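You operate a simulated robot arm through the tools that you are given. There is no shell and no other tool.

Carry out the task below with a simulated robot arm. There is one attempt and no reset: what you move stays moved.

Task
Take the jug with purple handle from the shelf of the pump bench and put it in the deep steel tray. Take the grey brush on the top of the long steel table and put it away on the shelf of the cover table. Take the green tube block and put it on the shelf under the long steel table. Close the yellow drawer. Put the yellow sieve on the top of the press bench away on the top of the test bench. Put one of the yellow tags from the top of the press bench on the top of the stock bench. Take the bucket with blue rim on the top of the press bench and put it away on the shelf of the cover table. Do these in any order. Set down upright: jug with purple handle, green tube block.
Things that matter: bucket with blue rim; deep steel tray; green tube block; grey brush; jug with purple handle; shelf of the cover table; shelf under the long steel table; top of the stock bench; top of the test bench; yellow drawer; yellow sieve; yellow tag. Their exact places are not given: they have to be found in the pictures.

Only the result counts: the job must be done as asked and must still hold three seconds after the hand-in. Knocking over, shifting, dropping, spilling or breaking anything else fails it. Lids that push on must go on centred and level and be pressed home; caps that screw on are set level and turned clockwise until they are tight.

Robot
A 6-joint arm with a two-finger gripper on a trunk, on a base that moves. Base frame: it is fixed to the floor where the robot stands at the start and does not move with it; the origin is under the middle of the robot, x ahead of it, y to its left, z up. Readings come in mm, rad, newtons and seconds.
With the tool pointing down near the work surface it reaches from about 100 to 780 mm from the robot's upright axis, wherever it stands. Its first joint turns from -1.152 to 1.152 rad. Places, roughly: bucket with blue rim [-5750, 750, 1000]; deep steel tray (45x26x5 cm) [-3000, -100, 900]; green tube block (10x6x8 cm) [-2700, -100, 900]; grey brush (11x5x6 cm) [-2100, 200, 900]; jug with purple handle [500, 0, 250]; shelf of the cover table [-3700, -1100, 300]; shelf under the long steel table [-2700, 100, 300]; top of the stock bench [-4700, 3200, 800]; top of the test bench [-5500, -1700, 800]; yellow drawer [-5500, -300, 800]; yellow sieve (6x6x4 cm) [-5600, 300, 800]; yellow tag [-5500, 1000, 750]. Payload 2.45 kg.
Tool frame: the origin (TCP) lies between the finger pads and is the grasp point; the fingertips stand 26 mm ahead of it; z points along the fingers, y is the line along which they close. The gripper opens to 96 mm; its body begins 69 mm behind the TCP.
Orientation is that of the tool frame in the base frame, as a unit quaternion [w, x, y, z]. With the fingers straight down and closing along the base's y, the tool's x points along the base's -x, its y along +y and its z along -z.

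Tools
- The arm moves only by the tool send_rows. Its arguments are lists of equal length, an entry for each row: "dp": the shift along the base's x, y, z in mm, a list of three; "rotation": the turn, a rotation vector about the base's x, y, z in rad, a list of three; "hand": the gripper command, from -1 (shut) to 1 (fully open), values between in proportion. In form: {"dp": [[x, y, z], ...], "rotation": [[ax, ay, az], ...], "hand": [hand, ...]}. A call has 1 to 20 rows; each row shifts and turns the commanded pose from where the row before left it. A row lasts 0.2 s, in which the tool goes at most 50 mm and 0.15 rad; a call with a longer step from one row to the next is refused whole, and so is a gripper value outside its range. Where a pose cannot be reached the arm comes as near as it can. A force on the tool above 40 N (or 10 N above the force at the start of the call, whichever is more), or a blocked arm, ends the call early, and 0.2 s more pass. Each finger travels about 119.9 mm/s and halts on what it meets, pressing with about 22 N; the grip force reading is that of the motor and also rises with nothing between the fingers. The clock runs only during rows and for 0.2 s after the last one: add rows that do not move to give the fingers time. It gives the time, the measured TCP pose, the force on the tool (base axes), the opening and the grip force at its end, in the units of the frame above (readings bear some noise), with the torque about the TCP (base axes, N m) and any sound that the robot's microphone picked up.
- Cameras (640 x 400 px; columns grow to the right, rows downward): "scene" is now at [406.2, 130.5, 1435.6]; the picture's right is [-0.95, -0.30, 0.00], its down [-0.28, 0.89, -0.36] and it looks along [0.11, -0.35, -0.93] (base axes); focal length 261 px, centre (320, 200). "wrist" rides on the gripper at [82, 3, -98] in the tool frame; the picture's right is [-0.04, 1.00, 0.00], its down [-0.73, -0.03, -0.68] and it looks along [-0.68, -0.03, 0.73] (tool axes); focal length 256 px, centre (320, 200).
- grab_frame(camera): a new picture of that camera. The clock stands still meanwhile.
- steer(legs): drives the robot by 1 to 6 legs, each [ahead, left, turn to the left] in mm, mm and rad, along the robot's own axes; the way and the turn of a leg run together, so that a leg with both is an arc; at most 1500 mm and 3.142 rad a leg. The arm and the cameras ride along, it lands a little off, and it stops where it bumps. It gives what a move gives.
- head_to(pan, tilt): turns the head with the scene camera to pan (to the left, within 2.496 rad either way) and tilt (down, from -0.506 to 1.204), counted from straight ahead of the robot. It gives what a move gives.
- locate(camera, pixels): for up to 12 pixels [column, row] of the newest picture of that camera ("zoom" is the newest enlarged one), the place [x, y, z] in the base frame of the surface seen there, good to about 3 mm. The clock stands still meanwhile.
- close_up(camera, box): a new picture of the part [left, top, right, bottom] of that camera's present view, enlarged. The clock stands still meanwhile.
- hand_in(): hands the job in; it is judged then, once.

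Open the gripper and draw the arm clear of the work before you hand the job in, unless the task says otherwise.

The tools are called as a command line: name --argument value ..., lists and objects as JSON in quotes. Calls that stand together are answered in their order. send_rows: Moves the arm, as the interface text tells. Its arguments: {"type":"object","properties":{"dp":{"type":"array"},"rotation":{"type":"array"},"hand":{"type":"array"}},"required":["dp","rotation","hand"]} The other tools are called the same way: steer (legs) drives the base; head_to (pan, tilt) turns the head that bears the scene camera; grab_frame (camera) takes a picture; locate (camera, pixels) gives the place of the surface under pixels of a picture; close_up (camera, box) takes an enlarged picture of a part of a camera's view; hand_in () hands the job in.

At the start:

```text
clock: 0.0
tool_pos: [383.7, 10.8, 620.1]
tcp_rot: [0.0, 0.0, 1.0, 0.0]
force: [0.2, 0.0, -0.8]
torque: [0.0, 0.05, -0.01]
width: 95.9
grasp_force: 0.0
robot x, y, heading: [0.3, 1.5, 0.002]
head pan, tilt (commanded): [-1.26, 1.201]
```

scene: 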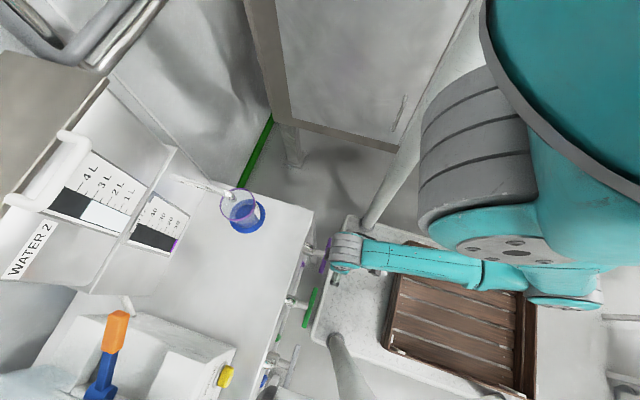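
wrist: 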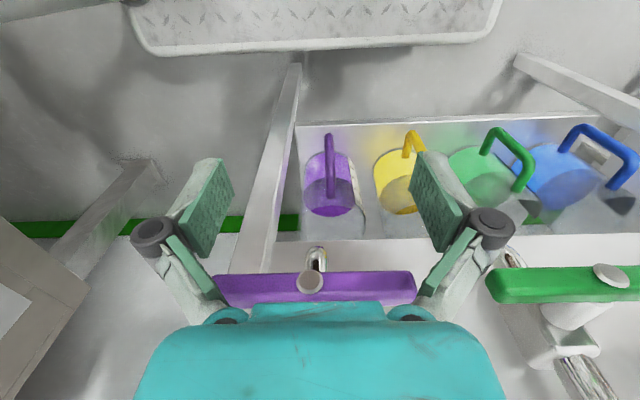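

The wrist picture shows the purple-handled jug near (328,180) on the pump bench shelf with other jugs next to it. I turn the head ahead to see the pump bench.

head_to --pan 0.0 --tilt 0.9

grab_frame --camera "scene"

grab_frame --camera "wrist"

locate --camera "wrist" --pixels '[[330, 140], [330, 165], [330, 190], [330, 210], [310, 200], [350, 200], [405, 140], [390, 185], [315, 285], [270, 285], [400, 285], [285, 150]]'

```text
clock: 1.4
tool_pos: [382.6, 11.3, 619.7]
tcp_rot: [0.0, 0.0, 1.0, 0.0]
force: [0.0, -0.7, 0.5]
torque: [0.0, 0.04, 0.04]
width: 95.9
grasp_force: 0.0
robot x, y, heading: [2.3, -5.4, -0.004]
head pan, tilt (commanded): [0.0, 0.901]
```

```text
taken
```

scene: 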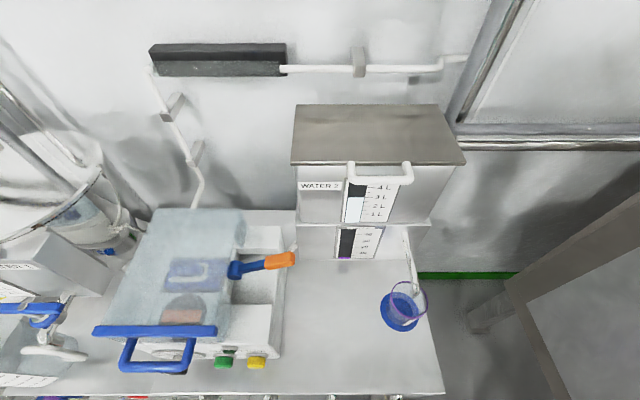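

```text
taken
```

wrist: 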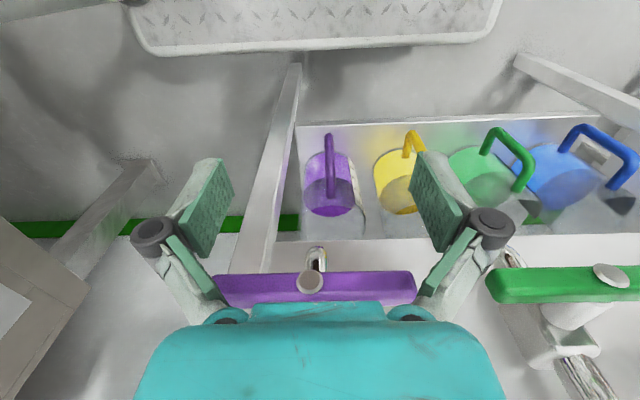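

```text
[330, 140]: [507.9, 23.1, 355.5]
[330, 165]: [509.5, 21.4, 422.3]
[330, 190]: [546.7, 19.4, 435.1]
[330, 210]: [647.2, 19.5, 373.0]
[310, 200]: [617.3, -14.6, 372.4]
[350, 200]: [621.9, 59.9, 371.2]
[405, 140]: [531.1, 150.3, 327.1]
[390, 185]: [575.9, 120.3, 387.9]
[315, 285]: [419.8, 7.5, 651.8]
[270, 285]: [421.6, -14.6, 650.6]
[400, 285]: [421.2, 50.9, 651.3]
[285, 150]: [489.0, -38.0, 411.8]
```

The wrist view is upside down relative to the world. I zoom on the purple jug and measure the bench edges in the scene picture.

close_up --camera "wrist" --box '[240, 90, 480, 300]'

locate --camera "scene" --pixels '[[440, 392], [330, 393], [425, 300], [400, 320], [425, 285], [412, 232], [350, 350], [250, 350], [165, 330], [150, 370], [350, 170], [500, 275]]'

```text
1.90 times, centred on (360, 195) of wrist
```

zoom: 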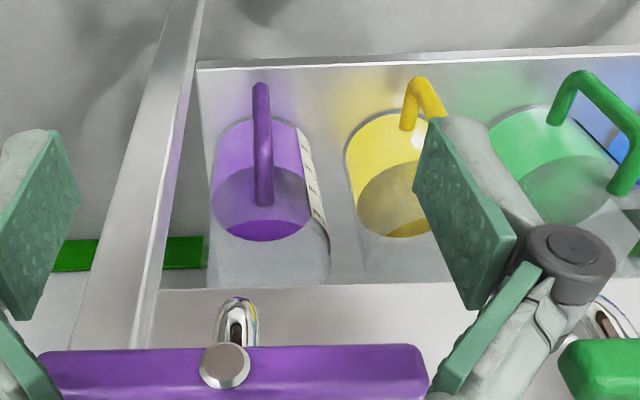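

```text
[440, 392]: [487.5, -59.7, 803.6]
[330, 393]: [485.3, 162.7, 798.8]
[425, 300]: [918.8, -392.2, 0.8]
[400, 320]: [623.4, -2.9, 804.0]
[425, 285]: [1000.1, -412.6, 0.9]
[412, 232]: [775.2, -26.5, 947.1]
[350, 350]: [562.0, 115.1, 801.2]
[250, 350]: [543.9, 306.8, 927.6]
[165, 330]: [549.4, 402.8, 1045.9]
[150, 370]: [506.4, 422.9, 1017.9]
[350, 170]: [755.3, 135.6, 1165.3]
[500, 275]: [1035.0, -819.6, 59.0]
```

I measure the jug's handle, rim and shelf from the zoom.

locate --camera "zoom" --pixels '[[261, 90], [261, 120], [262, 150], [264, 175], [264, 200], [215, 190], [310, 200], [262, 236], [262, 225], [230, 270], [310, 270], [400, 60]]'

locate --camera "wrist" --pixels '[[305, 130], [310, 220], [300, 235], [450, 250], [220, 270], [410, 280], [310, 270], [350, 20], [280, 200], [500, 230], [310, 282], [330, 295]]'

```text
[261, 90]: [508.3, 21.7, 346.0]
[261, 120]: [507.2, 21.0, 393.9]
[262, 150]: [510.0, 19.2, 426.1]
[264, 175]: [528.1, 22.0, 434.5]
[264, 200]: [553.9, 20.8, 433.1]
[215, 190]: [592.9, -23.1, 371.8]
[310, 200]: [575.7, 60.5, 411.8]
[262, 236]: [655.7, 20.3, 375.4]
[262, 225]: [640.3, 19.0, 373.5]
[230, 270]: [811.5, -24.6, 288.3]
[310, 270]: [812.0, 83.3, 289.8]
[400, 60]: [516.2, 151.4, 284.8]
```

```text
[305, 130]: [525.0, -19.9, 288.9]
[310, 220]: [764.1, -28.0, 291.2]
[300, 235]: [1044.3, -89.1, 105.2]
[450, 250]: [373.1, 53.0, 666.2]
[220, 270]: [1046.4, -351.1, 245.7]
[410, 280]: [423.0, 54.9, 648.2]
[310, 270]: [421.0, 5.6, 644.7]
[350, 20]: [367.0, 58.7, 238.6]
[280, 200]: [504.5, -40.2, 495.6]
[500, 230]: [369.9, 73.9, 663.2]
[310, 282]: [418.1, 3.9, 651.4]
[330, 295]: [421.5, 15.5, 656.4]
```

The jug holds liquid (surface near z 373), so it must stay level. Before touching anything I look around the room with the head.

head_to --pan 2.4 --tilt 0.3

grab_frame --camera "scene"

head_to --pan 1.2 --tilt 0.4

grab_frame --camera "scene"

head_to --pan -2.4 --tilt 0.3

grab_frame --camera "scene"

head_to --pan -1.2 --tilt 0.4

grab_frame --camera "scene"

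```text
clock: 3.6
tool_pos: [381.9, 10.3, 620.3]
tcp_rot: [-0.001, 0.0, 1.0, 0.0]
force: [0.1, -1.0, -0.1]
torque: [0.01, -0.02, 0.0]
width: 96.2
grasp_force: 0.0
robot x, y, heading: [-0.2, 3.0, 0.001]
head pan, tilt (commanded): [2.4, 0.3]
```

```text
taken
```

scene: 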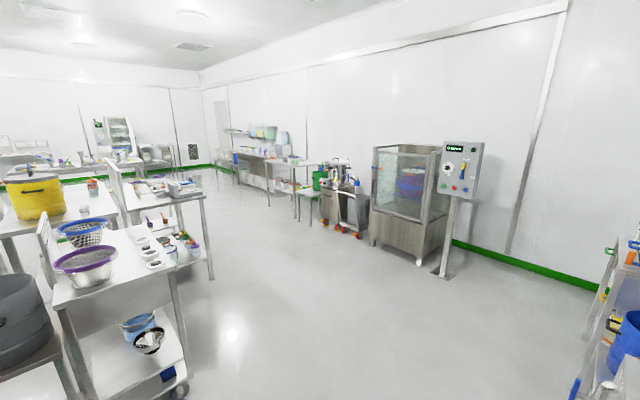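

```text
clock: 5.0
tool_pos: [381.7, 11.0, 619.5]
tcp_rot: [0.0, 0.0, 1.0, 0.0]
force: [0.5, -0.1, -0.2]
torque: [-0.01, -0.02, 0.04]
width: 95.9
grasp_force: 0.1
robot x, y, heading: [-0.8, -0.1, 0.001]
head pan, tilt (commanded): [1.201, 0.4]
```

```text
taken
```

scene: 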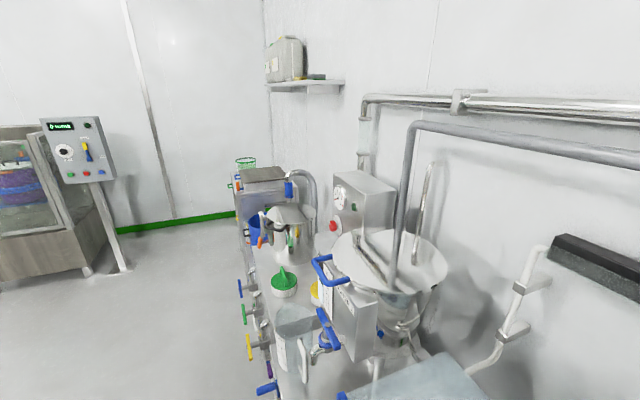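

```text
clock: 8.0
tool_pos: [382.2, 11.3, 620.2]
tcp_rot: [0.0, 0.0, 1.0, -0.001]
force: [0.5, 0.0, 0.4]
torque: [-0.02, -0.01, 0.02]
width: 95.7
grasp_force: 0.0
robot x, y, heading: [-1.5, -0.5, -0.001]
head pan, tilt (commanded): [-2.4, 0.3]
```

```text
taken
```

scene: 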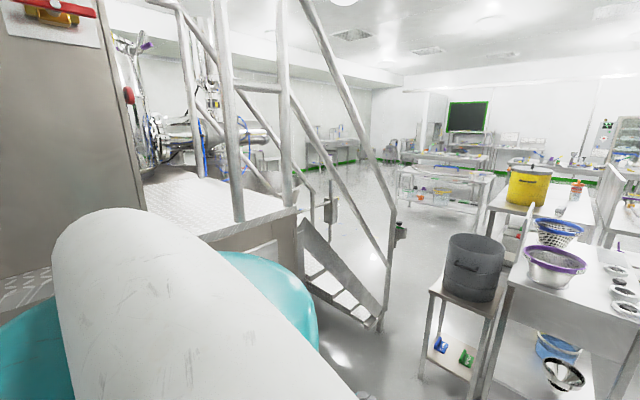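

```text
clock: 9.4
tool_pos: [382.2, 12.5, 620.0]
tcp_rot: [0.0, 0.0, 1.0, 0.0]
force: [-0.7, -0.2, 0.2]
torque: [0.0, -0.01, -0.01]
width: 96.1
grasp_force: 0.1
robot x, y, heading: [0.4, -2.4, 0.004]
head pan, tilt (commanded): [-1.201, 0.4]
```

```text
taken
```

scene: 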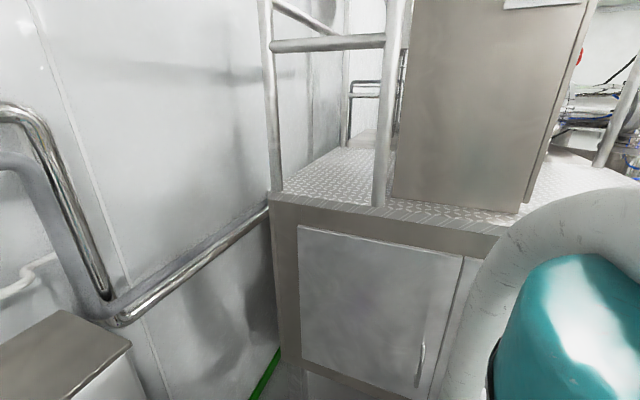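

I return the head to the left-rear view to measure obstacles and the corridor behind me.

head_to --pan 2.49 --tilt 0.45

grab_frame --camera "scene"

locate --camera "scene" --pixels '[[120, 260], [150, 220], [200, 350], [300, 300], [180, 300], [110, 300], [60, 200], [170, 160], [230, 180], [20, 250], [260, 130], [380, 200]]'

```text
clock: 12.5
tool_pos: [383.2, 11.2, 620.1]
tcp_rot: [0.0, 0.0, 1.0, 0.0]
force: [0.0, 0.0, 0.0]
torque: [0.05, 0.02, 0.01]
width: 95.9
grasp_force: 0.2
robot x, y, heading: [0.8, -2.9, -0.003]
head pan, tilt (commanded): [2.491, 0.45]
```

```text
taken
```

scene: 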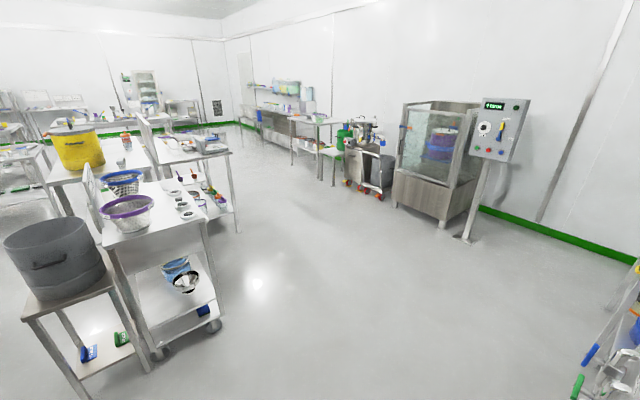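

```text
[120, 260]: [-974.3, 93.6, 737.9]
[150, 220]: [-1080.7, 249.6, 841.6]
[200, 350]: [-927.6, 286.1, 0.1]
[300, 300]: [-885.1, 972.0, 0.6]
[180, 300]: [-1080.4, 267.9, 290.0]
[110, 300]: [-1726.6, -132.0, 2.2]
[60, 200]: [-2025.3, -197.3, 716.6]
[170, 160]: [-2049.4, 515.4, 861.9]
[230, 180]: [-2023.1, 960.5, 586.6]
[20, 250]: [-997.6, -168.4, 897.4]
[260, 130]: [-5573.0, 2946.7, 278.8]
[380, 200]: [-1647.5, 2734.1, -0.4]
```

The corridor to the left/rear is clear. For the jug I need a forward-tilted tool under the bench edge, so I first back off 250 mm from the taps and look down at the robot's own deck.

steer --legs '[[-250, 0, 0]]'

head_to --pan 0.0 --tilt 1.2

grab_frame --camera "scene"

grab_frame --camera "wrist"

```text
clock: 14.3
tool_pos: [140.0, 12.3, 618.9]
tcp_rot: [0.0, 0.0, 1.0, 0.0]
force: [0.3, -0.1, -0.2]
torque: [0.03, -0.03, -0.01]
width: 95.9
grasp_force: 0.0
robot x, y, heading: [-237.8, -1.8, 0.004]
head pan, tilt (commanded): [2.491, 0.45]
```

```text
clock: 16.5
tool_pos: [140.8, 11.7, 620.0]
tcp_rot: [0.0, -0.001, 1.0, 0.001]
force: [0.4, -0.3, -0.3]
torque: [-0.02, 0.02, 0.05]
width: 96.0
grasp_force: 0.1
robot x, y, heading: [-240.8, 0.1, -0.0]
head pan, tilt (commanded): [0.0, 1.201]
```

```text
taken
```

scene: 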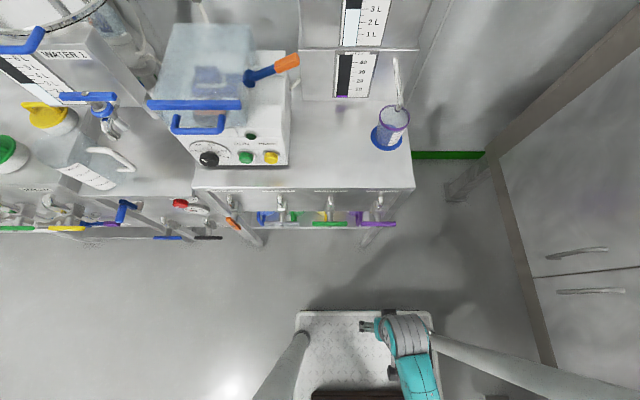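

```text
taken
```

wrist: 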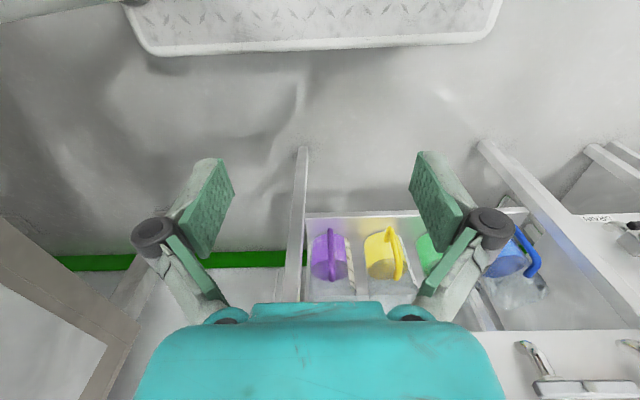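

The deck (white plate) juts ahead of the robot at about z 238; the gripper is above it. I tilt the tool forward by 50° and lower to about z 430, hand partly closed to about 50 mm.

send_rows --dp '[[0, 2, -30], [0, 2, -30], [0, 2, -30], [0, 2, -30], [0, 0, -30], [0, 0, -40], [0, 0, 0]]' --rotation '[[0, -0.145, 0], [0, -0.145, 0], [0, -0.145, 0], [0, -0.145, 0], [0, -0.145, 0], [0, -0.145, 0], [0, 0, 0]]' --hand '[0.5, 0.2, 0.05, 0.05, 0.05, 0.05, 0.05]'

grab_frame --camera "wrist"

grab_frame --camera "scene"

```text
clock: 17.7
tool_pos: [168.9, -29.9, 506.6]
tcp_rot: [0.283, 0.094, 0.954, -0.037]
force: [-0.4, -0.1, -0.3]
torque: [0.01, 0.01, -0.01]
width: 50.7
grasp_force: 0.1
out of reach, approached as far as the arm can: row 3, 4, 5
robot x, y, heading: [-243.7, -3.4, -0.0]
head pan, tilt (commanded): [0.0, 1.201]
stopped in row 5: the arm was blocked; the commanded pose is now the measured one
```

```text
taken
```

wrist: 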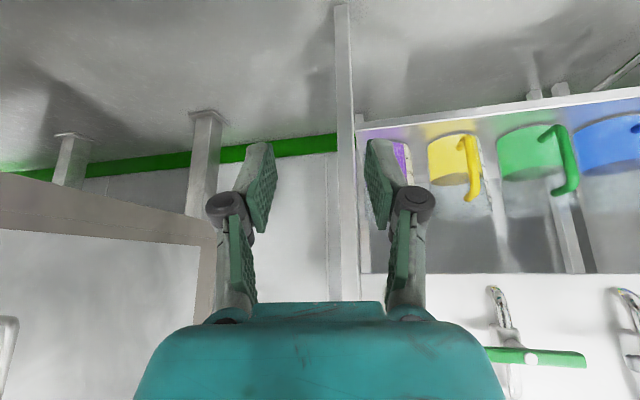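

```text
taken
```

scene: 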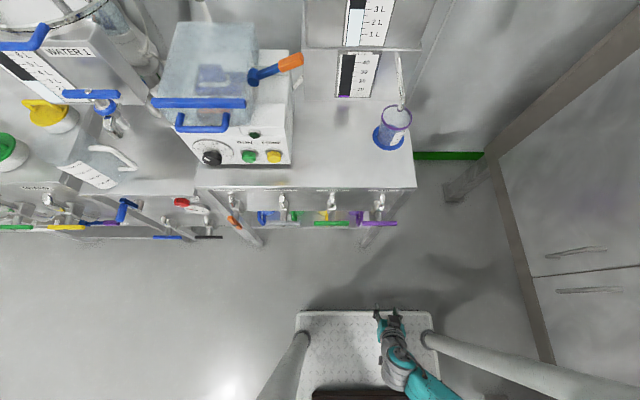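

The arm was blocked at that short reach with the tilted tool. I extend forward first, then finish the rotation there.

send_rows --dp '[[40, 12, 0], [40, 12, 0], [40, 12, 0], [40, 12, -10], [10, 2, -15], [0, 0, -15], [0, 0, -15], [0, 0, 0]]' --rotation '[[0, 0, 0.05], [0, 0, 0.05], [0, 0, 0.05], [0, 0, 0.05], [-0.004, -0.1, 0], [-0.004, -0.1, 0], [-0.004, -0.095, 0], [0, 0, 0]]' --hand '[0.05, 0.05, 0.05, 0.05, 0.05, 0.05, 0.05, 0.05]'

grab_frame --camera "wrist"

grab_frame --camera "scene"

```text
clock: 18.1
tool_pos: [162.9, -49.3, 507.1]
tcp_rot: [0.279, 0.176, 0.942, -0.063]
force: [-0.4, -1.3, -0.2]
torque: [0.01, -0.02, -0.01]
width: 50.5
grasp_force: 0.0
out of reach, approached as far as the arm can: row 1, 2
robot x, y, heading: [-245.6, 1.5, -0.0]
head pan, tilt (commanded): [0.0, 1.201]
stopped in row 2: the arm was blocked; the commanded pose is now the measured one
```

```text
taken
```

wrist: 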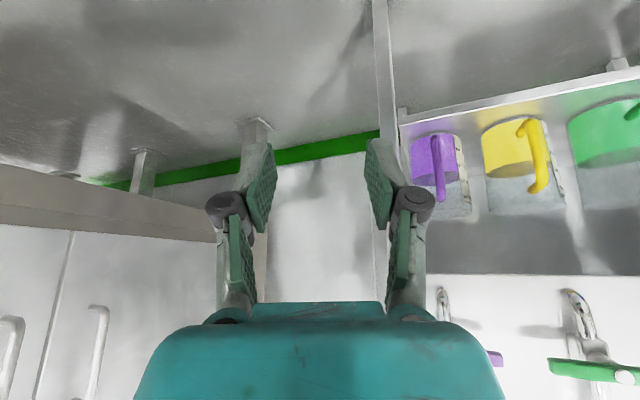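

```text
taken
```

scene: 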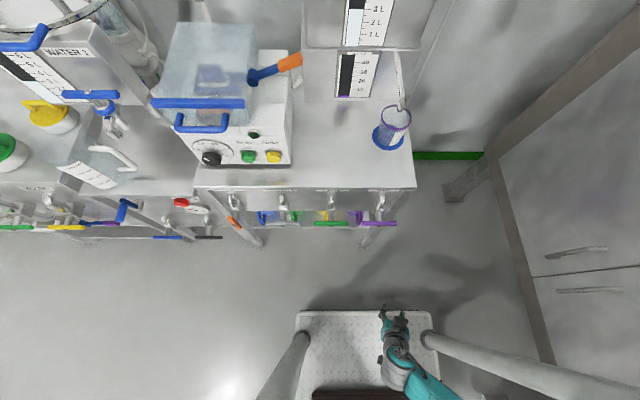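

The arm got stuck with the elbow swung to the right. I undo: back to pointing down and up to z≈620.

send_rows --dp '[[-4, 10, 18], [-4, 10, 18], [-4, 10, 18], [-4, 10, 18], [-4, 10, 18], [-4, 10, 18], [0, 0, 0]]' --rotation '[[0.021, 0.095, 0.06], [0.021, 0.095, 0.06], [0.021, 0.095, 0.06], [0.021, 0.095, 0.06], [0.021, 0.095, 0.06], [0.021, 0.095, 0.06], [0, 0, 0]]' --hand '[0.05, 0.05, 0.05, 0.05, 0.05, 0.05, 0.05]'

```text
clock: 18.6
tool_pos: [150.4, -43.3, 522.9]
tcp_rot: [0.233, 0.239, 0.94, -0.067]
force: [-0.4, 0.3, -1.1]
torque: [0.0, -0.06, -0.03]
width: 50.2
grasp_force: 0.1
out of reach, approached as far as the arm can: row 1, 2
robot x, y, heading: [-240.6, -2.7, 0.0]
head pan, tilt (commanded): [0.0, 1.201]
stopped in row 2: the arm was blocked; the commanded pose is now the measured one
```

Still blocked; I try a pure lift without rotation to unwind the arm.

send_rows --dp '[[0, 0, 20], [0, 0, 20], [0, 0, 20], [0, 0, 20]]' --rotation '[[0, 0, 0], [0, 0, 0], [0, 0, 0], [0, 0, 0]]' --hand '[0.05, 0.05, 0.05, 0.05]'

head_to --pan -0.5 --tilt 1.2

grab_frame --camera "scene"

```text
clock: 19.6
tool_pos: [153.5, -43.5, 600.4]
tcp_rot: [0.231, 0.235, 0.942, -0.063]
force: [-1.5, 0.4, -0.3]
torque: [0.02, -0.01, -0.02]
width: 50.3
grasp_force: 0.0
robot x, y, heading: [-241.9, 0.5, 0.002]
head pan, tilt (commanded): [0.0, 1.201]
```

```text
clock: 20.5
tool_pos: [153.1, -45.4, 599.1]
tcp_rot: [0.231, 0.235, 0.942, -0.064]
force: [0.3, -0.4, 0.7]
torque: [0.01, -0.03, -0.01]
width: 50.2
grasp_force: 0.1
robot x, y, heading: [-243.0, -0.5, 0.002]
head pan, tilt (commanded): [-0.499, 1.201]
```

```text
taken
```

scene: 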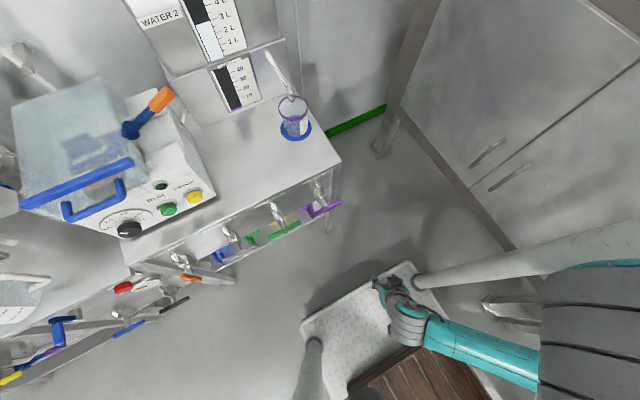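

The lift worked. Now at z 600 I rotate back to pointing straight down.

send_rows --dp '[[0, 9, 3], [0, 9, 3], [0, 9, 3], [0, 9, 3], [0, 9, 3], [0, 9, 3], [0, 0, 0]]' --rotation '[[0.0217, 0.078, 0.08], [0.0217, 0.078, 0.08], [0.0217, 0.078, 0.08], [0.0217, 0.078, 0.08], [0.0217, 0.078, 0.08], [0.0217, 0.078, 0.08], [0, 0, 0]]' --hand '[0.05, 0.05, 0.05, 0.05, 0.05, 0.05, 0.05]'

```text
clock: 22.1
tool_pos: [148.6, 8.4, 615.0]
tcp_rot: [0.001, 0.0, 1.0, -0.001]
force: [0.5, -0.5, 0.7]
torque: [0.03, 0.02, 0.0]
width: 50.4
grasp_force: 0.0
out of reach, approached as far as the arm can: row 1
robot x, y, heading: [-241.3, 3.2, 0.001]
head pan, tilt (commanded): [-0.499, 1.201]
```

Back to the down pose. Now I extend forward 200 mm (to about 590 mm reach) at this height, which is still clear of the bench taps at x 420.

send_rows --dp '[[40, 2, 0], [40, 2, 0], [40, 2, 0], [40, 2, 0], [20, 2, 0], [0, 0, -25], [0, 0, -25], [0, 0, 0]]' --rotation '[[0, 0, 0], [0, 0, 0], [0, 0, 0], [0, 0, 0], [0, 0, 0], [0, 0, 0], [0, 0, 0], [0, 0, 0]]' --hand '[0.05, 0.05, 0.05, 0.05, 0.05, 0.05, 0.05, 0.05]'

send_rows --dp '[[0, 0, 0], [0, 0, 0], [0, 0, 0], [0, 0, 0]]' --rotation '[[0, -0.12, 0], [0, -0.12, 0], [0, -0.12, 0], [0, 0, 0]]' --hand '[0.05, 0.05, 0.05, 0.05]'

```text
clock: 23.9
tool_pos: [329.8, 18.1, 566.0]
tcp_rot: [0.002, 0.0, 1.0, 0.0]
force: [-0.1, -0.7, -0.2]
torque: [-0.01, 0.04, 0.02]
width: 50.6
grasp_force: 0.1
robot x, y, heading: [-242.6, 1.8, 0.003]
head pan, tilt (commanded): [-0.499, 1.201]
```

```text
clock: 24.9
tool_pos: [328.7, 16.0, 567.5]
tcp_rot: [0.181, 0.001, 0.983, 0.0]
force: [-0.2, 0.3, -0.2]
torque: [-0.01, -0.02, 0.0]
width: 50.0
grasp_force: 0.1
robot x, y, heading: [-242.5, 4.8, -0.001]
head pan, tilt (commanded): [-0.499, 1.201]
```

Tilting works at this reach. I continue tilting to about 50° while lowering.

send_rows --dp '[[0, 1, -30], [0, 1, -30], [0, 0, -30], [0, 0, -30], [0, 0, -30], [0, 0, 0]]' --rotation '[[0, -0.1, 0], [0, -0.1, 0], [0, -0.1, 0], [0, -0.1, 0], [0, -0.11, 0], [0, 0, 0]]' --hand '[0.05, 0.05, 0.05, 0.05, 0.05, 0.05]'

grab_frame --camera "wrist"

grab_frame --camera "scene"

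```text
clock: 26.3
tool_pos: [327.5, 16.8, 424.4]
tcp_rot: [0.409, 0.004, 0.912, -0.005]
force: [-0.5, 0.0, 0.8]
torque: [0.01, -0.01, 0.01]
width: 50.4
grasp_force: 0.0
out of reach, approached as far as the arm can: row 5
robot x, y, heading: [-245.9, 4.8, 0.0]
head pan, tilt (commanded): [-0.499, 1.201]
```

```text
taken
```

wrist: 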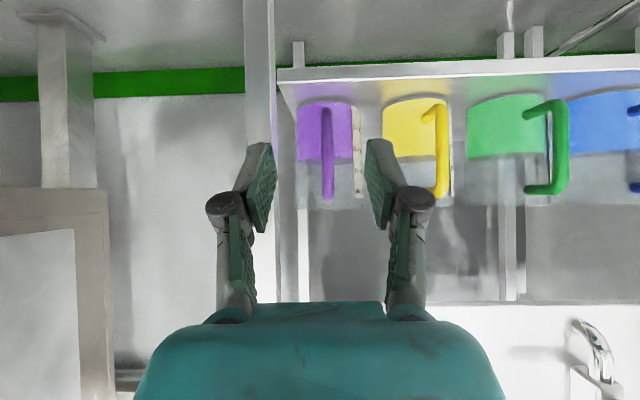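

```text
taken
```

scene: 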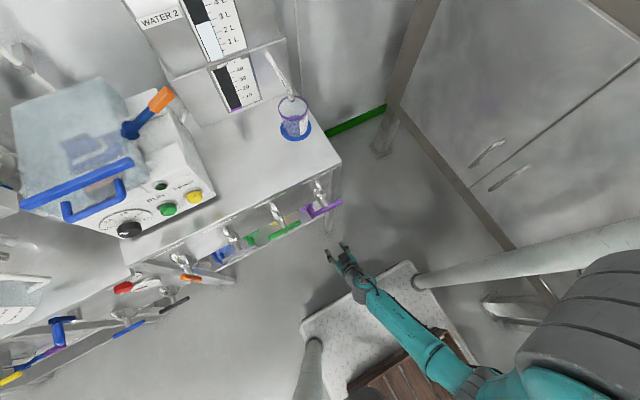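

The wrist camera now looks level at the jugs: purple handle bar at (328,105–195). I measure jug, leg, and shelf edge here.

locate --camera "wrist" --pixels '[[328, 112], [328, 150], [328, 190], [328, 198], [302, 140], [352, 140], [312, 190], [357, 195], [265, 100], [290, 80], [310, 98], [390, 130]]'

close_up --camera "wrist" --box '[240, 50, 480, 250]'

```text
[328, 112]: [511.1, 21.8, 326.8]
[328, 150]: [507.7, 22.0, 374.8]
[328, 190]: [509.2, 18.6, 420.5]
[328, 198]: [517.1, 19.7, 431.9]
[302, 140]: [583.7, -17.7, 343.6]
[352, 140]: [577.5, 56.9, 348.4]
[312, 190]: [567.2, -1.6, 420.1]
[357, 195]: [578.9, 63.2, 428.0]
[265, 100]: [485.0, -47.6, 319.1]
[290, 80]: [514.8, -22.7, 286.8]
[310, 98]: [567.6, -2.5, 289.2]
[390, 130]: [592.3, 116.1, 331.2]
```

```text
2.00 times, centred on (360, 150) of wrist
```

zoom: 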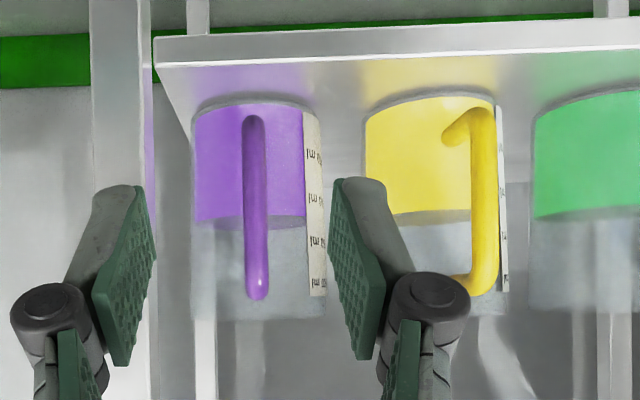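

Bar of the handle: x≈508, y≈20.5, z 326–432; the bench leg (x 485, y≈-63…-33) is close on the right. I extend to x≈430 and tilt a bit more so the gripper body stays clear of the leg.

send_rows --dp '[[35, 1, -5], [35, 1, -5], [30, 1, -5], [0, 0, -5], [0, 0, 0], [0, 0, 0]]' --rotation '[[0, 0, 0], [0, 0, 0], [0, 0, 0], [0, -0.1, 0], [0, -0.1, 0], [0, 0, 0]]' --hand '[-0.1, -0.1, -0.1, -0.1, -0.1, -0.1]'

grab_frame --camera "wrist"

grab_frame --camera "scene"

```text
clock: 27.7
tool_pos: [426.0, 11.8, 405.7]
tcp_rot: [0.452, 0.009, 0.892, -0.019]
force: [0.9, 0.7, 0.1]
torque: [-0.01, 0.06, 0.0]
width: 43.2
grasp_force: 0.1
out of reach, approached as far as the arm can: row 4, 5
robot x, y, heading: [-246.3, 2.2, 0.002]
head pan, tilt (commanded): [-0.499, 1.201]
```

```text
taken
```

wrist: 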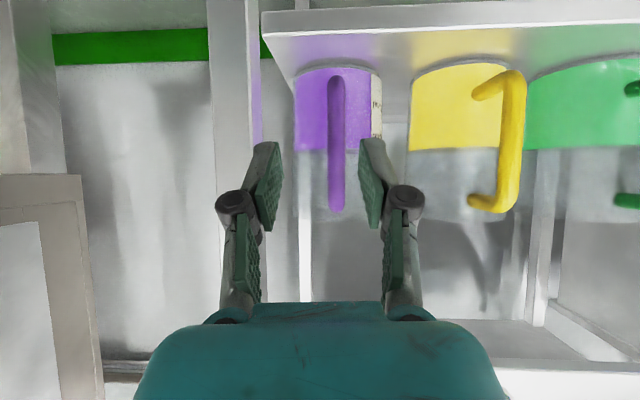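

```text
taken
```

scene: 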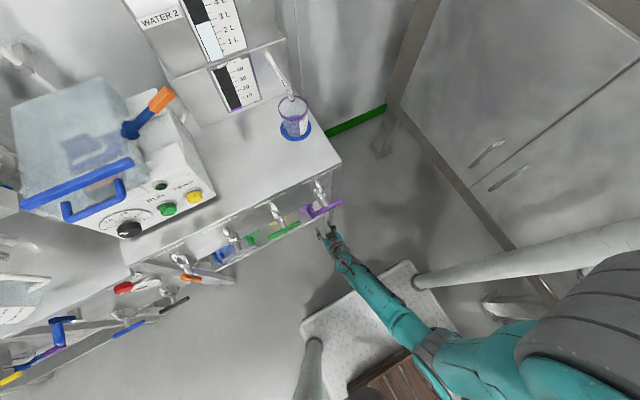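

The bar stands at (336,75–210) just ahead of the open fingers (tips at 270 and 365). I shift +8 mm in y, lower slightly, and advance to x≈475 to check alignment.

send_rows --dp '[[0, 8, -4], [25, 0, -3], [20, 0, -3], [0, 0, 0]]' --rotation '[[0, 0, 0], [0, 0, 0], [0, 0, 0], [0, 0, 0]]' --hand '[-0.1, -0.1, -0.1, -0.1]'

grab_frame --camera "wrist"

```text
clock: 28.7
tool_pos: [473.2, 20.3, 393.8]
tcp_rot: [0.451, 0.009, 0.892, -0.018]
force: [0.6, 0.2, -0.8]
torque: [0.0, 0.03, 0.0]
width: 43.1
grasp_force: 0.1
robot x, y, heading: [-241.9, 2.4, -0.001]
head pan, tilt (commanded): [-0.499, 1.201]
```

```text
taken
```

wrist: 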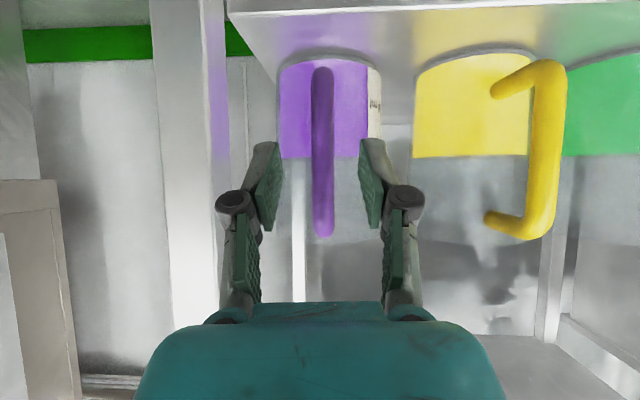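

The bar (323) is centred between the fingers. I advance about 40 mm, keeping height.

send_rows --dp '[[20, 0, -2], [20, 0, -2], [0, 0, 0]]' --rotation '[[0, 0, 0], [0, 0, 0], [0, 0, 0]]' --hand '[-0.1, -0.1, -0.1]'

grab_frame --camera "wrist"

```text
clock: 29.5
tool_pos: [512.4, 20.5, 392.5]
tcp_rot: [0.451, 0.009, 0.892, -0.019]
force: [0.3, -0.1, -0.6]
torque: [-0.01, -0.04, -0.01]
width: 43.3
grasp_force: 0.0
robot x, y, heading: [-244.0, 2.5, 0.004]
head pan, tilt (commanded): [-0.499, 1.201]
```

```text
taken
```

wrist: 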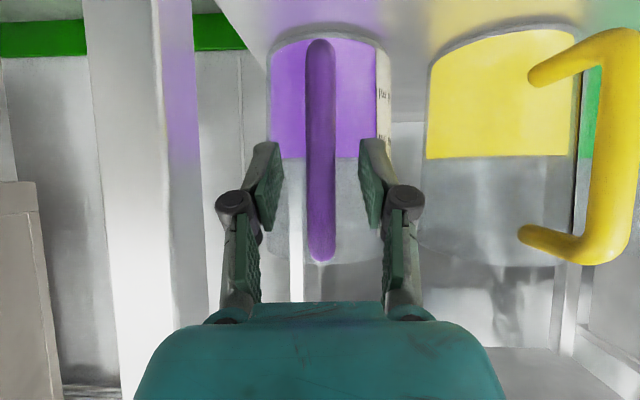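

The bar is between the pads. I advance 6 mm more and close the fingers, holding to let them settle.

send_rows --dp '[[6, 0, 0], [0, 0, 0], [0, 0, 0], [0, 0, 0], [0, 0, 0]]' --rotation '[[0, 0, 0], [0, 0, 0], [0, 0, 0], [0, 0, 0], [0, 0, 0]]' --hand '[-0.1, -0.1, -1, -1, -1]'

grab_frame --camera "wrist"

```text
clock: 30.7
tool_pos: [519.0, 21.2, 392.6]
tcp_rot: [0.451, 0.009, 0.892, -0.018]
force: [-0.3, 0.1, 3.1]
torque: [0.42, -0.25, -0.05]
width: 13.5
grasp_force: 22.7
robot x, y, heading: [-241.7, 3.1, 0.0]
head pan, tilt (commanded): [-0.499, 1.201]
```

```text
taken
```

wrist: 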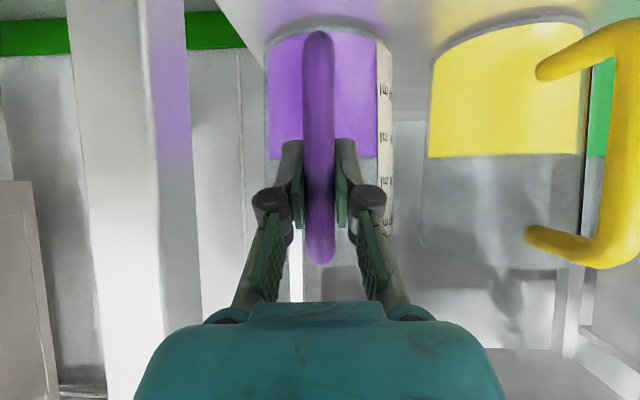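

Gripped at width 13.5 mm. I lift 8 mm as a test and look whether the jug stays level.

send_rows --dp '[[0, 0, 4], [0, 0, 4], [0, 0, 0], [0, 0, 0]]' --rotation '[[0, 0, 0], [0, 0, 0], [0, 0, 0], [0, 0, 0]]' --hand '[-1, -1, -1, -1]'

grab_frame --camera "wrist"

```text
clock: 31.7
tool_pos: [517.7, 20.0, 400.4]
tcp_rot: [0.45, 0.01, 0.893, -0.019]
force: [0.2, -0.3, -6.9]
torque: [-0.02, 0.6, 0.01]
width: 13.5
grasp_force: 22.5
robot x, y, heading: [-238.7, 3.0, 0.004]
head pan, tilt (commanded): [-0.499, 1.201]
```

```text
taken
```

wrist: 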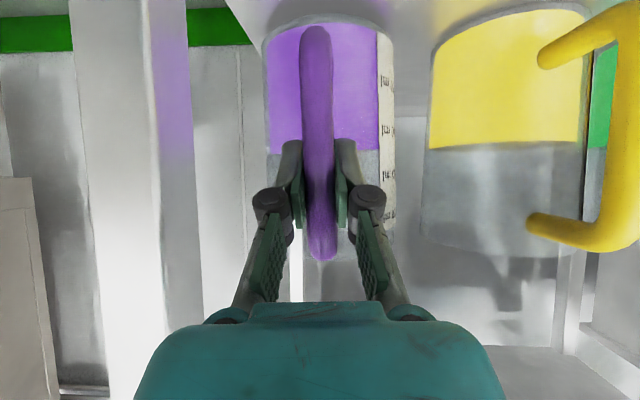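

The tool carries 6.9 N and 0.6 N·m, so the jug is off the shelf. I zoom to check it is level.

close_up --camera "wrist" --box '[220, 0, 420, 280]'

locate --camera "wrist" --pixels '[[315, 50], [317, 90], [318, 120], [320, 250], [275, 60], [275, 140], [275, 200], [350, 60], [350, 140], [300, 30], [360, 240], [290, 245]]'

```text
1.43 times, centred on (320, 140) of wrist
```

zoom: 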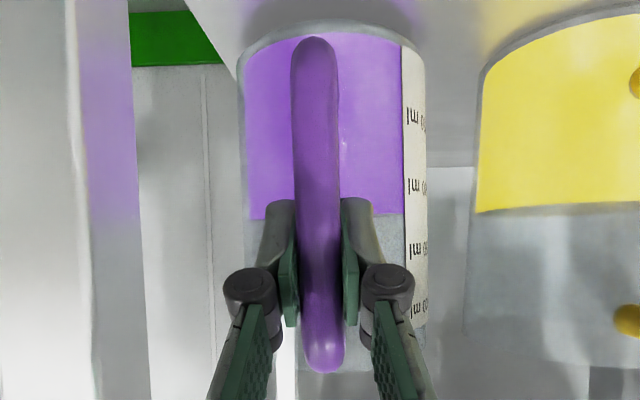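

```text
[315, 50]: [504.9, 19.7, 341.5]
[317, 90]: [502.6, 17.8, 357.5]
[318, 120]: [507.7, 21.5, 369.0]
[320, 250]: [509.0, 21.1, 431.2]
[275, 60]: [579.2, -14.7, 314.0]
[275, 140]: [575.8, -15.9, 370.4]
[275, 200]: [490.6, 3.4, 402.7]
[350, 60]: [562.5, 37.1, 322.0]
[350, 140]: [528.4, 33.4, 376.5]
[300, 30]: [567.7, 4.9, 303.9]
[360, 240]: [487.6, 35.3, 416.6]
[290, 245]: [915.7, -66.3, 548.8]
```

Handle bottom moved ~4 mm toward me, at most a slight tilt. I lift another 30 mm and re-check before pulling out.

send_rows --dp '[[0, 0, 10], [0, 0, 10], [0, 0, 10], [0, 0, 0], [0, 0, 0]]' --rotation '[[0, 0, 0], [0, 0, 0], [0, 0, 0], [0, 0, 0], [0, 0, 0]]' --hand '[-1, -1, -1, -1, -1]'

grab_frame --camera "wrist"

locate --camera "wrist" --pixels '[[315, 50], [317, 90], [318, 120], [320, 250], [275, 60], [275, 140], [350, 60], [300, 30], [270, 50], [350, 110]]'

```text
clock: 32.9
tool_pos: [517.7, 20.0, 428.6]
tcp_rot: [0.45, 0.01, 0.893, -0.019]
force: [-0.6, 0.3, -7.6]
torque: [-0.05, 0.56, -0.04]
width: 13.6
grasp_force: 21.9
robot x, y, heading: [-240.2, 2.2, -0.005]
head pan, tilt (commanded): [-0.499, 1.201]
```

```text
taken
```

wrist: 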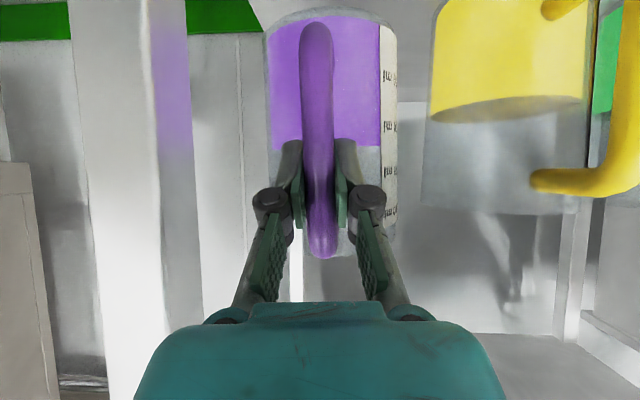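

```text
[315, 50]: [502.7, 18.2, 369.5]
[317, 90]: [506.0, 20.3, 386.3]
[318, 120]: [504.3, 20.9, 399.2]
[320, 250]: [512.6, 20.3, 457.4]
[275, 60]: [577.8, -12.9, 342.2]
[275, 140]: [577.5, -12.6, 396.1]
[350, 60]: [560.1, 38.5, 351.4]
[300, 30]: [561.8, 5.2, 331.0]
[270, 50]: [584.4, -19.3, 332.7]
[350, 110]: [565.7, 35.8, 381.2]
```

The jug hangs slightly nose-down but steady. I pull it back 100 mm with the arm and then back the base slowly by 120 mm.

send_rows --dp '[[-10, 0, 1], [-15, 0, 1], [-15, 0, 1], [-15, 0, 1], [-15, 0, 1], [-15, 0, 0], [-15, 0, 0], [0, 0, 0]]' --rotation '[[0, 0, 0], [0, 0, 0], [0, 0, 0], [0, 0, 0], [0, 0, 0], [0, 0, 0], [0, 0, 0], [0, 0, 0]]' --hand '[-1, -1, -1, -1, -1, -1, -1, -1]'

grab_frame --camera "wrist"

```text
clock: 34.7
tool_pos: [417.5, 20.9, 436.9]
tcp_rot: [0.451, 0.009, 0.893, -0.018]
force: [0.2, 0.0, -7.0]
torque: [-0.03, 0.55, 0.01]
width: 13.4
grasp_force: 22.2
robot x, y, heading: [-240.3, 4.0, -0.001]
head pan, tilt (commanded): [-0.499, 1.201]
```

```text
taken
```

wrist: 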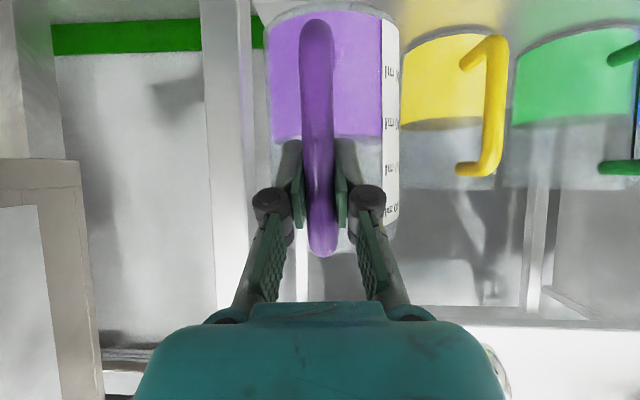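

The liquid line moved from row 148 to 137, hinting at slow tilt in the grip. I measure the handle's lean.

locate --camera "wrist" --pixels '[[315, 40], [316, 70], [318, 120], [320, 245], [280, 40], [280, 90], [280, 130], [350, 40], [352, 90], [352, 120], [345, 240], [320, 252]]'

close_up --camera "wrist" --box '[220, 0, 420, 280]'

```text
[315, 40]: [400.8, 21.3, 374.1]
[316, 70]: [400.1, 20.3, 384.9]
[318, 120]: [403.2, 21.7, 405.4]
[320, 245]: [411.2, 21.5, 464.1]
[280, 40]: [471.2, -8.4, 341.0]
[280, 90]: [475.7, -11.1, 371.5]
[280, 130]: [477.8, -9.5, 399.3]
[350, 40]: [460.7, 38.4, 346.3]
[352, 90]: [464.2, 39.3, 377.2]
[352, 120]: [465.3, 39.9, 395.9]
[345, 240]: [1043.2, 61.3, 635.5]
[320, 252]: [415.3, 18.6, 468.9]
```

```text
1.43 times, centred on (320, 140) of wrist
```

zoom: 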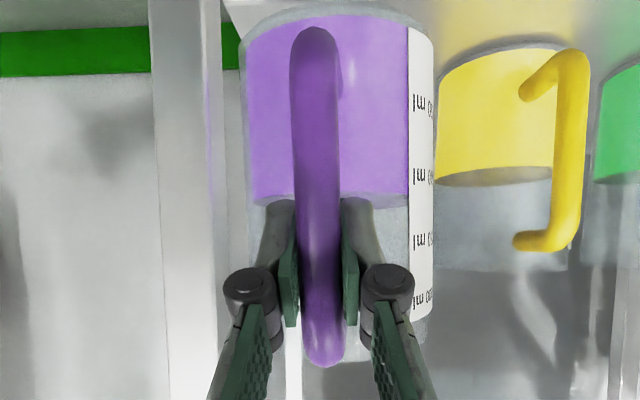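

The jug leans about 6.5° forward. I hold still for 2 s to see whether it creeps.

send_rows --dp '[[0, 0, 0], [0, 0, 0], [0, 0, 0], [0, 0, 0], [0, 0, 0], [0, 0, 0], [0, 0, 0], [0, 0, 0], [0, 0, 0], [0, 0, 0]]' --rotation '[[0, 0, 0], [0, 0, 0], [0, 0, 0], [0, 0, 0], [0, 0, 0], [0, 0, 0], [0, 0, 0], [0, 0, 0], [0, 0, 0], [0, 0, 0]]' --hand '[-1, -1, -1, -1, -1, -1, -1, -1, -1, -1]'

grab_frame --camera "wrist"

locate --camera "wrist" --pixels '[[315, 40], [316, 70], [318, 120], [320, 245], [280, 40], [280, 90], [280, 130], [350, 40], [352, 90], [352, 120]]'

close_up --camera "wrist" --box '[220, 0, 420, 280]'

```text
clock: 36.9
tool_pos: [417.0, 20.6, 437.1]
tcp_rot: [0.451, 0.01, 0.892, -0.019]
force: [0.1, 0.2, -7.6]
torque: [-0.04, 0.57, -0.02]
width: 13.4
grasp_force: 22.2
robot x, y, heading: [-238.9, -1.4, 0.005]
head pan, tilt (commanded): [-0.499, 1.201]
```

```text
taken
```

wrist: 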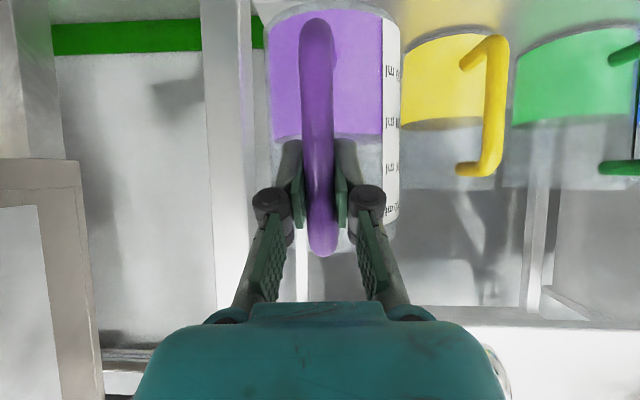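

```text
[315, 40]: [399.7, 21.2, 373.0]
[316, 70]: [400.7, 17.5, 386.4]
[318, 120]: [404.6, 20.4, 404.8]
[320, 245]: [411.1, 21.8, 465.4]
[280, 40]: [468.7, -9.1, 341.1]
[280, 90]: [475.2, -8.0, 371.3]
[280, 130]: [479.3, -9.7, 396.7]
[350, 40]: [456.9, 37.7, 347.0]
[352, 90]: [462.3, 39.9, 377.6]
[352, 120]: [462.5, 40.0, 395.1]
```

```text
1.43 times, centred on (320, 140) of wrist
```

zoom: 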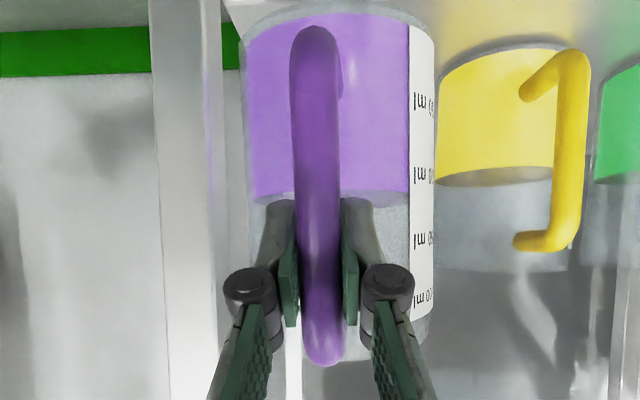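

The lean is nearly steady. I back the base 120 mm and turn left 90° toward the open aisle.

steer --legs '[[-120, 0, 0], [0, 0, 1.57]]'

head_to --pan 0.9 --tilt 0.5

grab_frame --camera "scene"

grab_frame --camera "wrist"

```text
clock: 41.9
tool_pos: [-372.4, 660.3, 437.2]
tcp_rot: [0.335, -0.619, 0.642, 0.303]
force: [1.3, -0.2, -7.5]
torque: [-0.56, -0.03, 0.01]
width: 13.5
grasp_force: 21.7
robot x, y, heading: [-361.6, 0.5, 1.561]
head pan, tilt (commanded): [-0.499, 1.201]
```

```text
clock: 43.5
tool_pos: [-373.0, 660.1, 436.7]
tcp_rot: [0.334, -0.62, 0.641, 0.304]
force: [0.1, -0.3, -7.2]
torque: [-0.55, -0.01, -0.01]
width: 13.6
grasp_force: 21.6
robot x, y, heading: [-362.5, 1.2, 1.553]
head pan, tilt (commanded): [0.901, 0.499]
```

```text
taken
```

scene: 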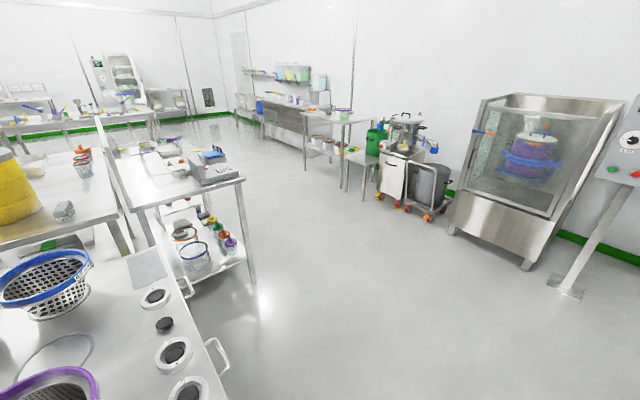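

```text
taken
```

wrist: 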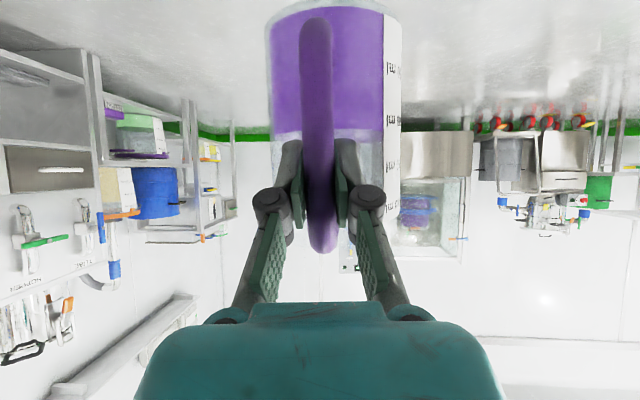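

The jug is holding. I measure the tables ahead: long steel table corners, the machine on it, and the floor along the route.

locate --camera "scene" --pixels '[[243, 182], [140, 205], [110, 145], [250, 280], [215, 355], [130, 250], [65, 210], [15, 160], [80, 160], [210, 175], [350, 320], [320, 200]]'

close_up --camera "scene" --box '[0, 40, 260, 260]'

```text
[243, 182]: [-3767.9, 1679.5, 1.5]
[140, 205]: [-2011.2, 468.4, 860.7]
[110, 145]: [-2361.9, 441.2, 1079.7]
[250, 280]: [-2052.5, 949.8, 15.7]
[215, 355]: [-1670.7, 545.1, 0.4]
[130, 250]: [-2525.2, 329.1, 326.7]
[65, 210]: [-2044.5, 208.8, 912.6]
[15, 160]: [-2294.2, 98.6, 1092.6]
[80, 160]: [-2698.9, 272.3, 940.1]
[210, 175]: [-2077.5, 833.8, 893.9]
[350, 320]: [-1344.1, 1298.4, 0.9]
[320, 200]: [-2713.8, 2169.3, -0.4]
```

```text
1.82 times, centred on (130, 150) of scene
```

zoom: 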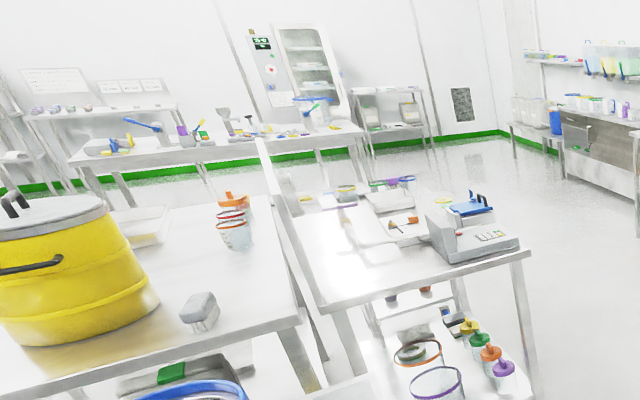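

The long steel table has a partition at y≈440 on its left, so access must be from its right side (y negative) or ends. I look toward the rear-right for that aisle.

head_to --pan 2.3 --tilt 0.45

grab_frame --camera "scene"

locate --camera "scene" --pixels '[[100, 300], [200, 250], [150, 350], [300, 300], [250, 350], [200, 200], [300, 200], [350, 150], [400, 200], [450, 250], [500, 200], [100, 200]]'

```text
clock: 45.0
tool_pos: [-373.0, 660.0, 436.9]
tcp_rot: [0.334, -0.62, 0.642, 0.303]
force: [-0.3, 0.1, -8.3]
torque: [-0.55, -0.03, -0.01]
width: 13.7
grasp_force: 22.2
robot x, y, heading: [-358.6, 0.2, 1.554]
head pan, tilt (commanded): [2.3, 0.45]
```

```text
taken
```

scene: 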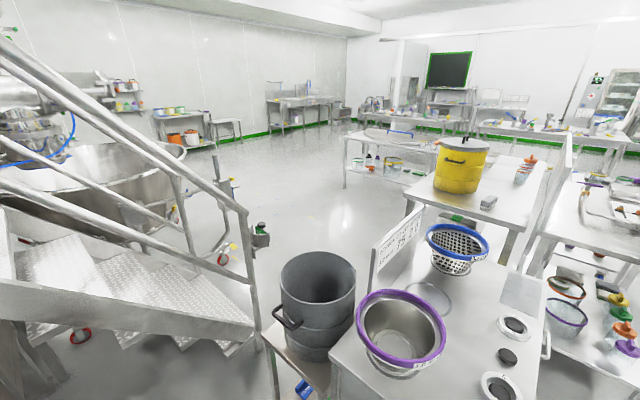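

```text
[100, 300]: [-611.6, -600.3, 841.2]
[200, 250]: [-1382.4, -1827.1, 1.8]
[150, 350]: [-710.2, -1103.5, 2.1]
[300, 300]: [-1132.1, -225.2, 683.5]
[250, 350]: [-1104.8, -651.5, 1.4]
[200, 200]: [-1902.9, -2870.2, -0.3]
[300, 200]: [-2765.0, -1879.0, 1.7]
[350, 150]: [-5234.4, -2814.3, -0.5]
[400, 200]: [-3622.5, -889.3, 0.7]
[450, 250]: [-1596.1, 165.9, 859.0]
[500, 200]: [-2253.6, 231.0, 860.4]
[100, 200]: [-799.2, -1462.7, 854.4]
```

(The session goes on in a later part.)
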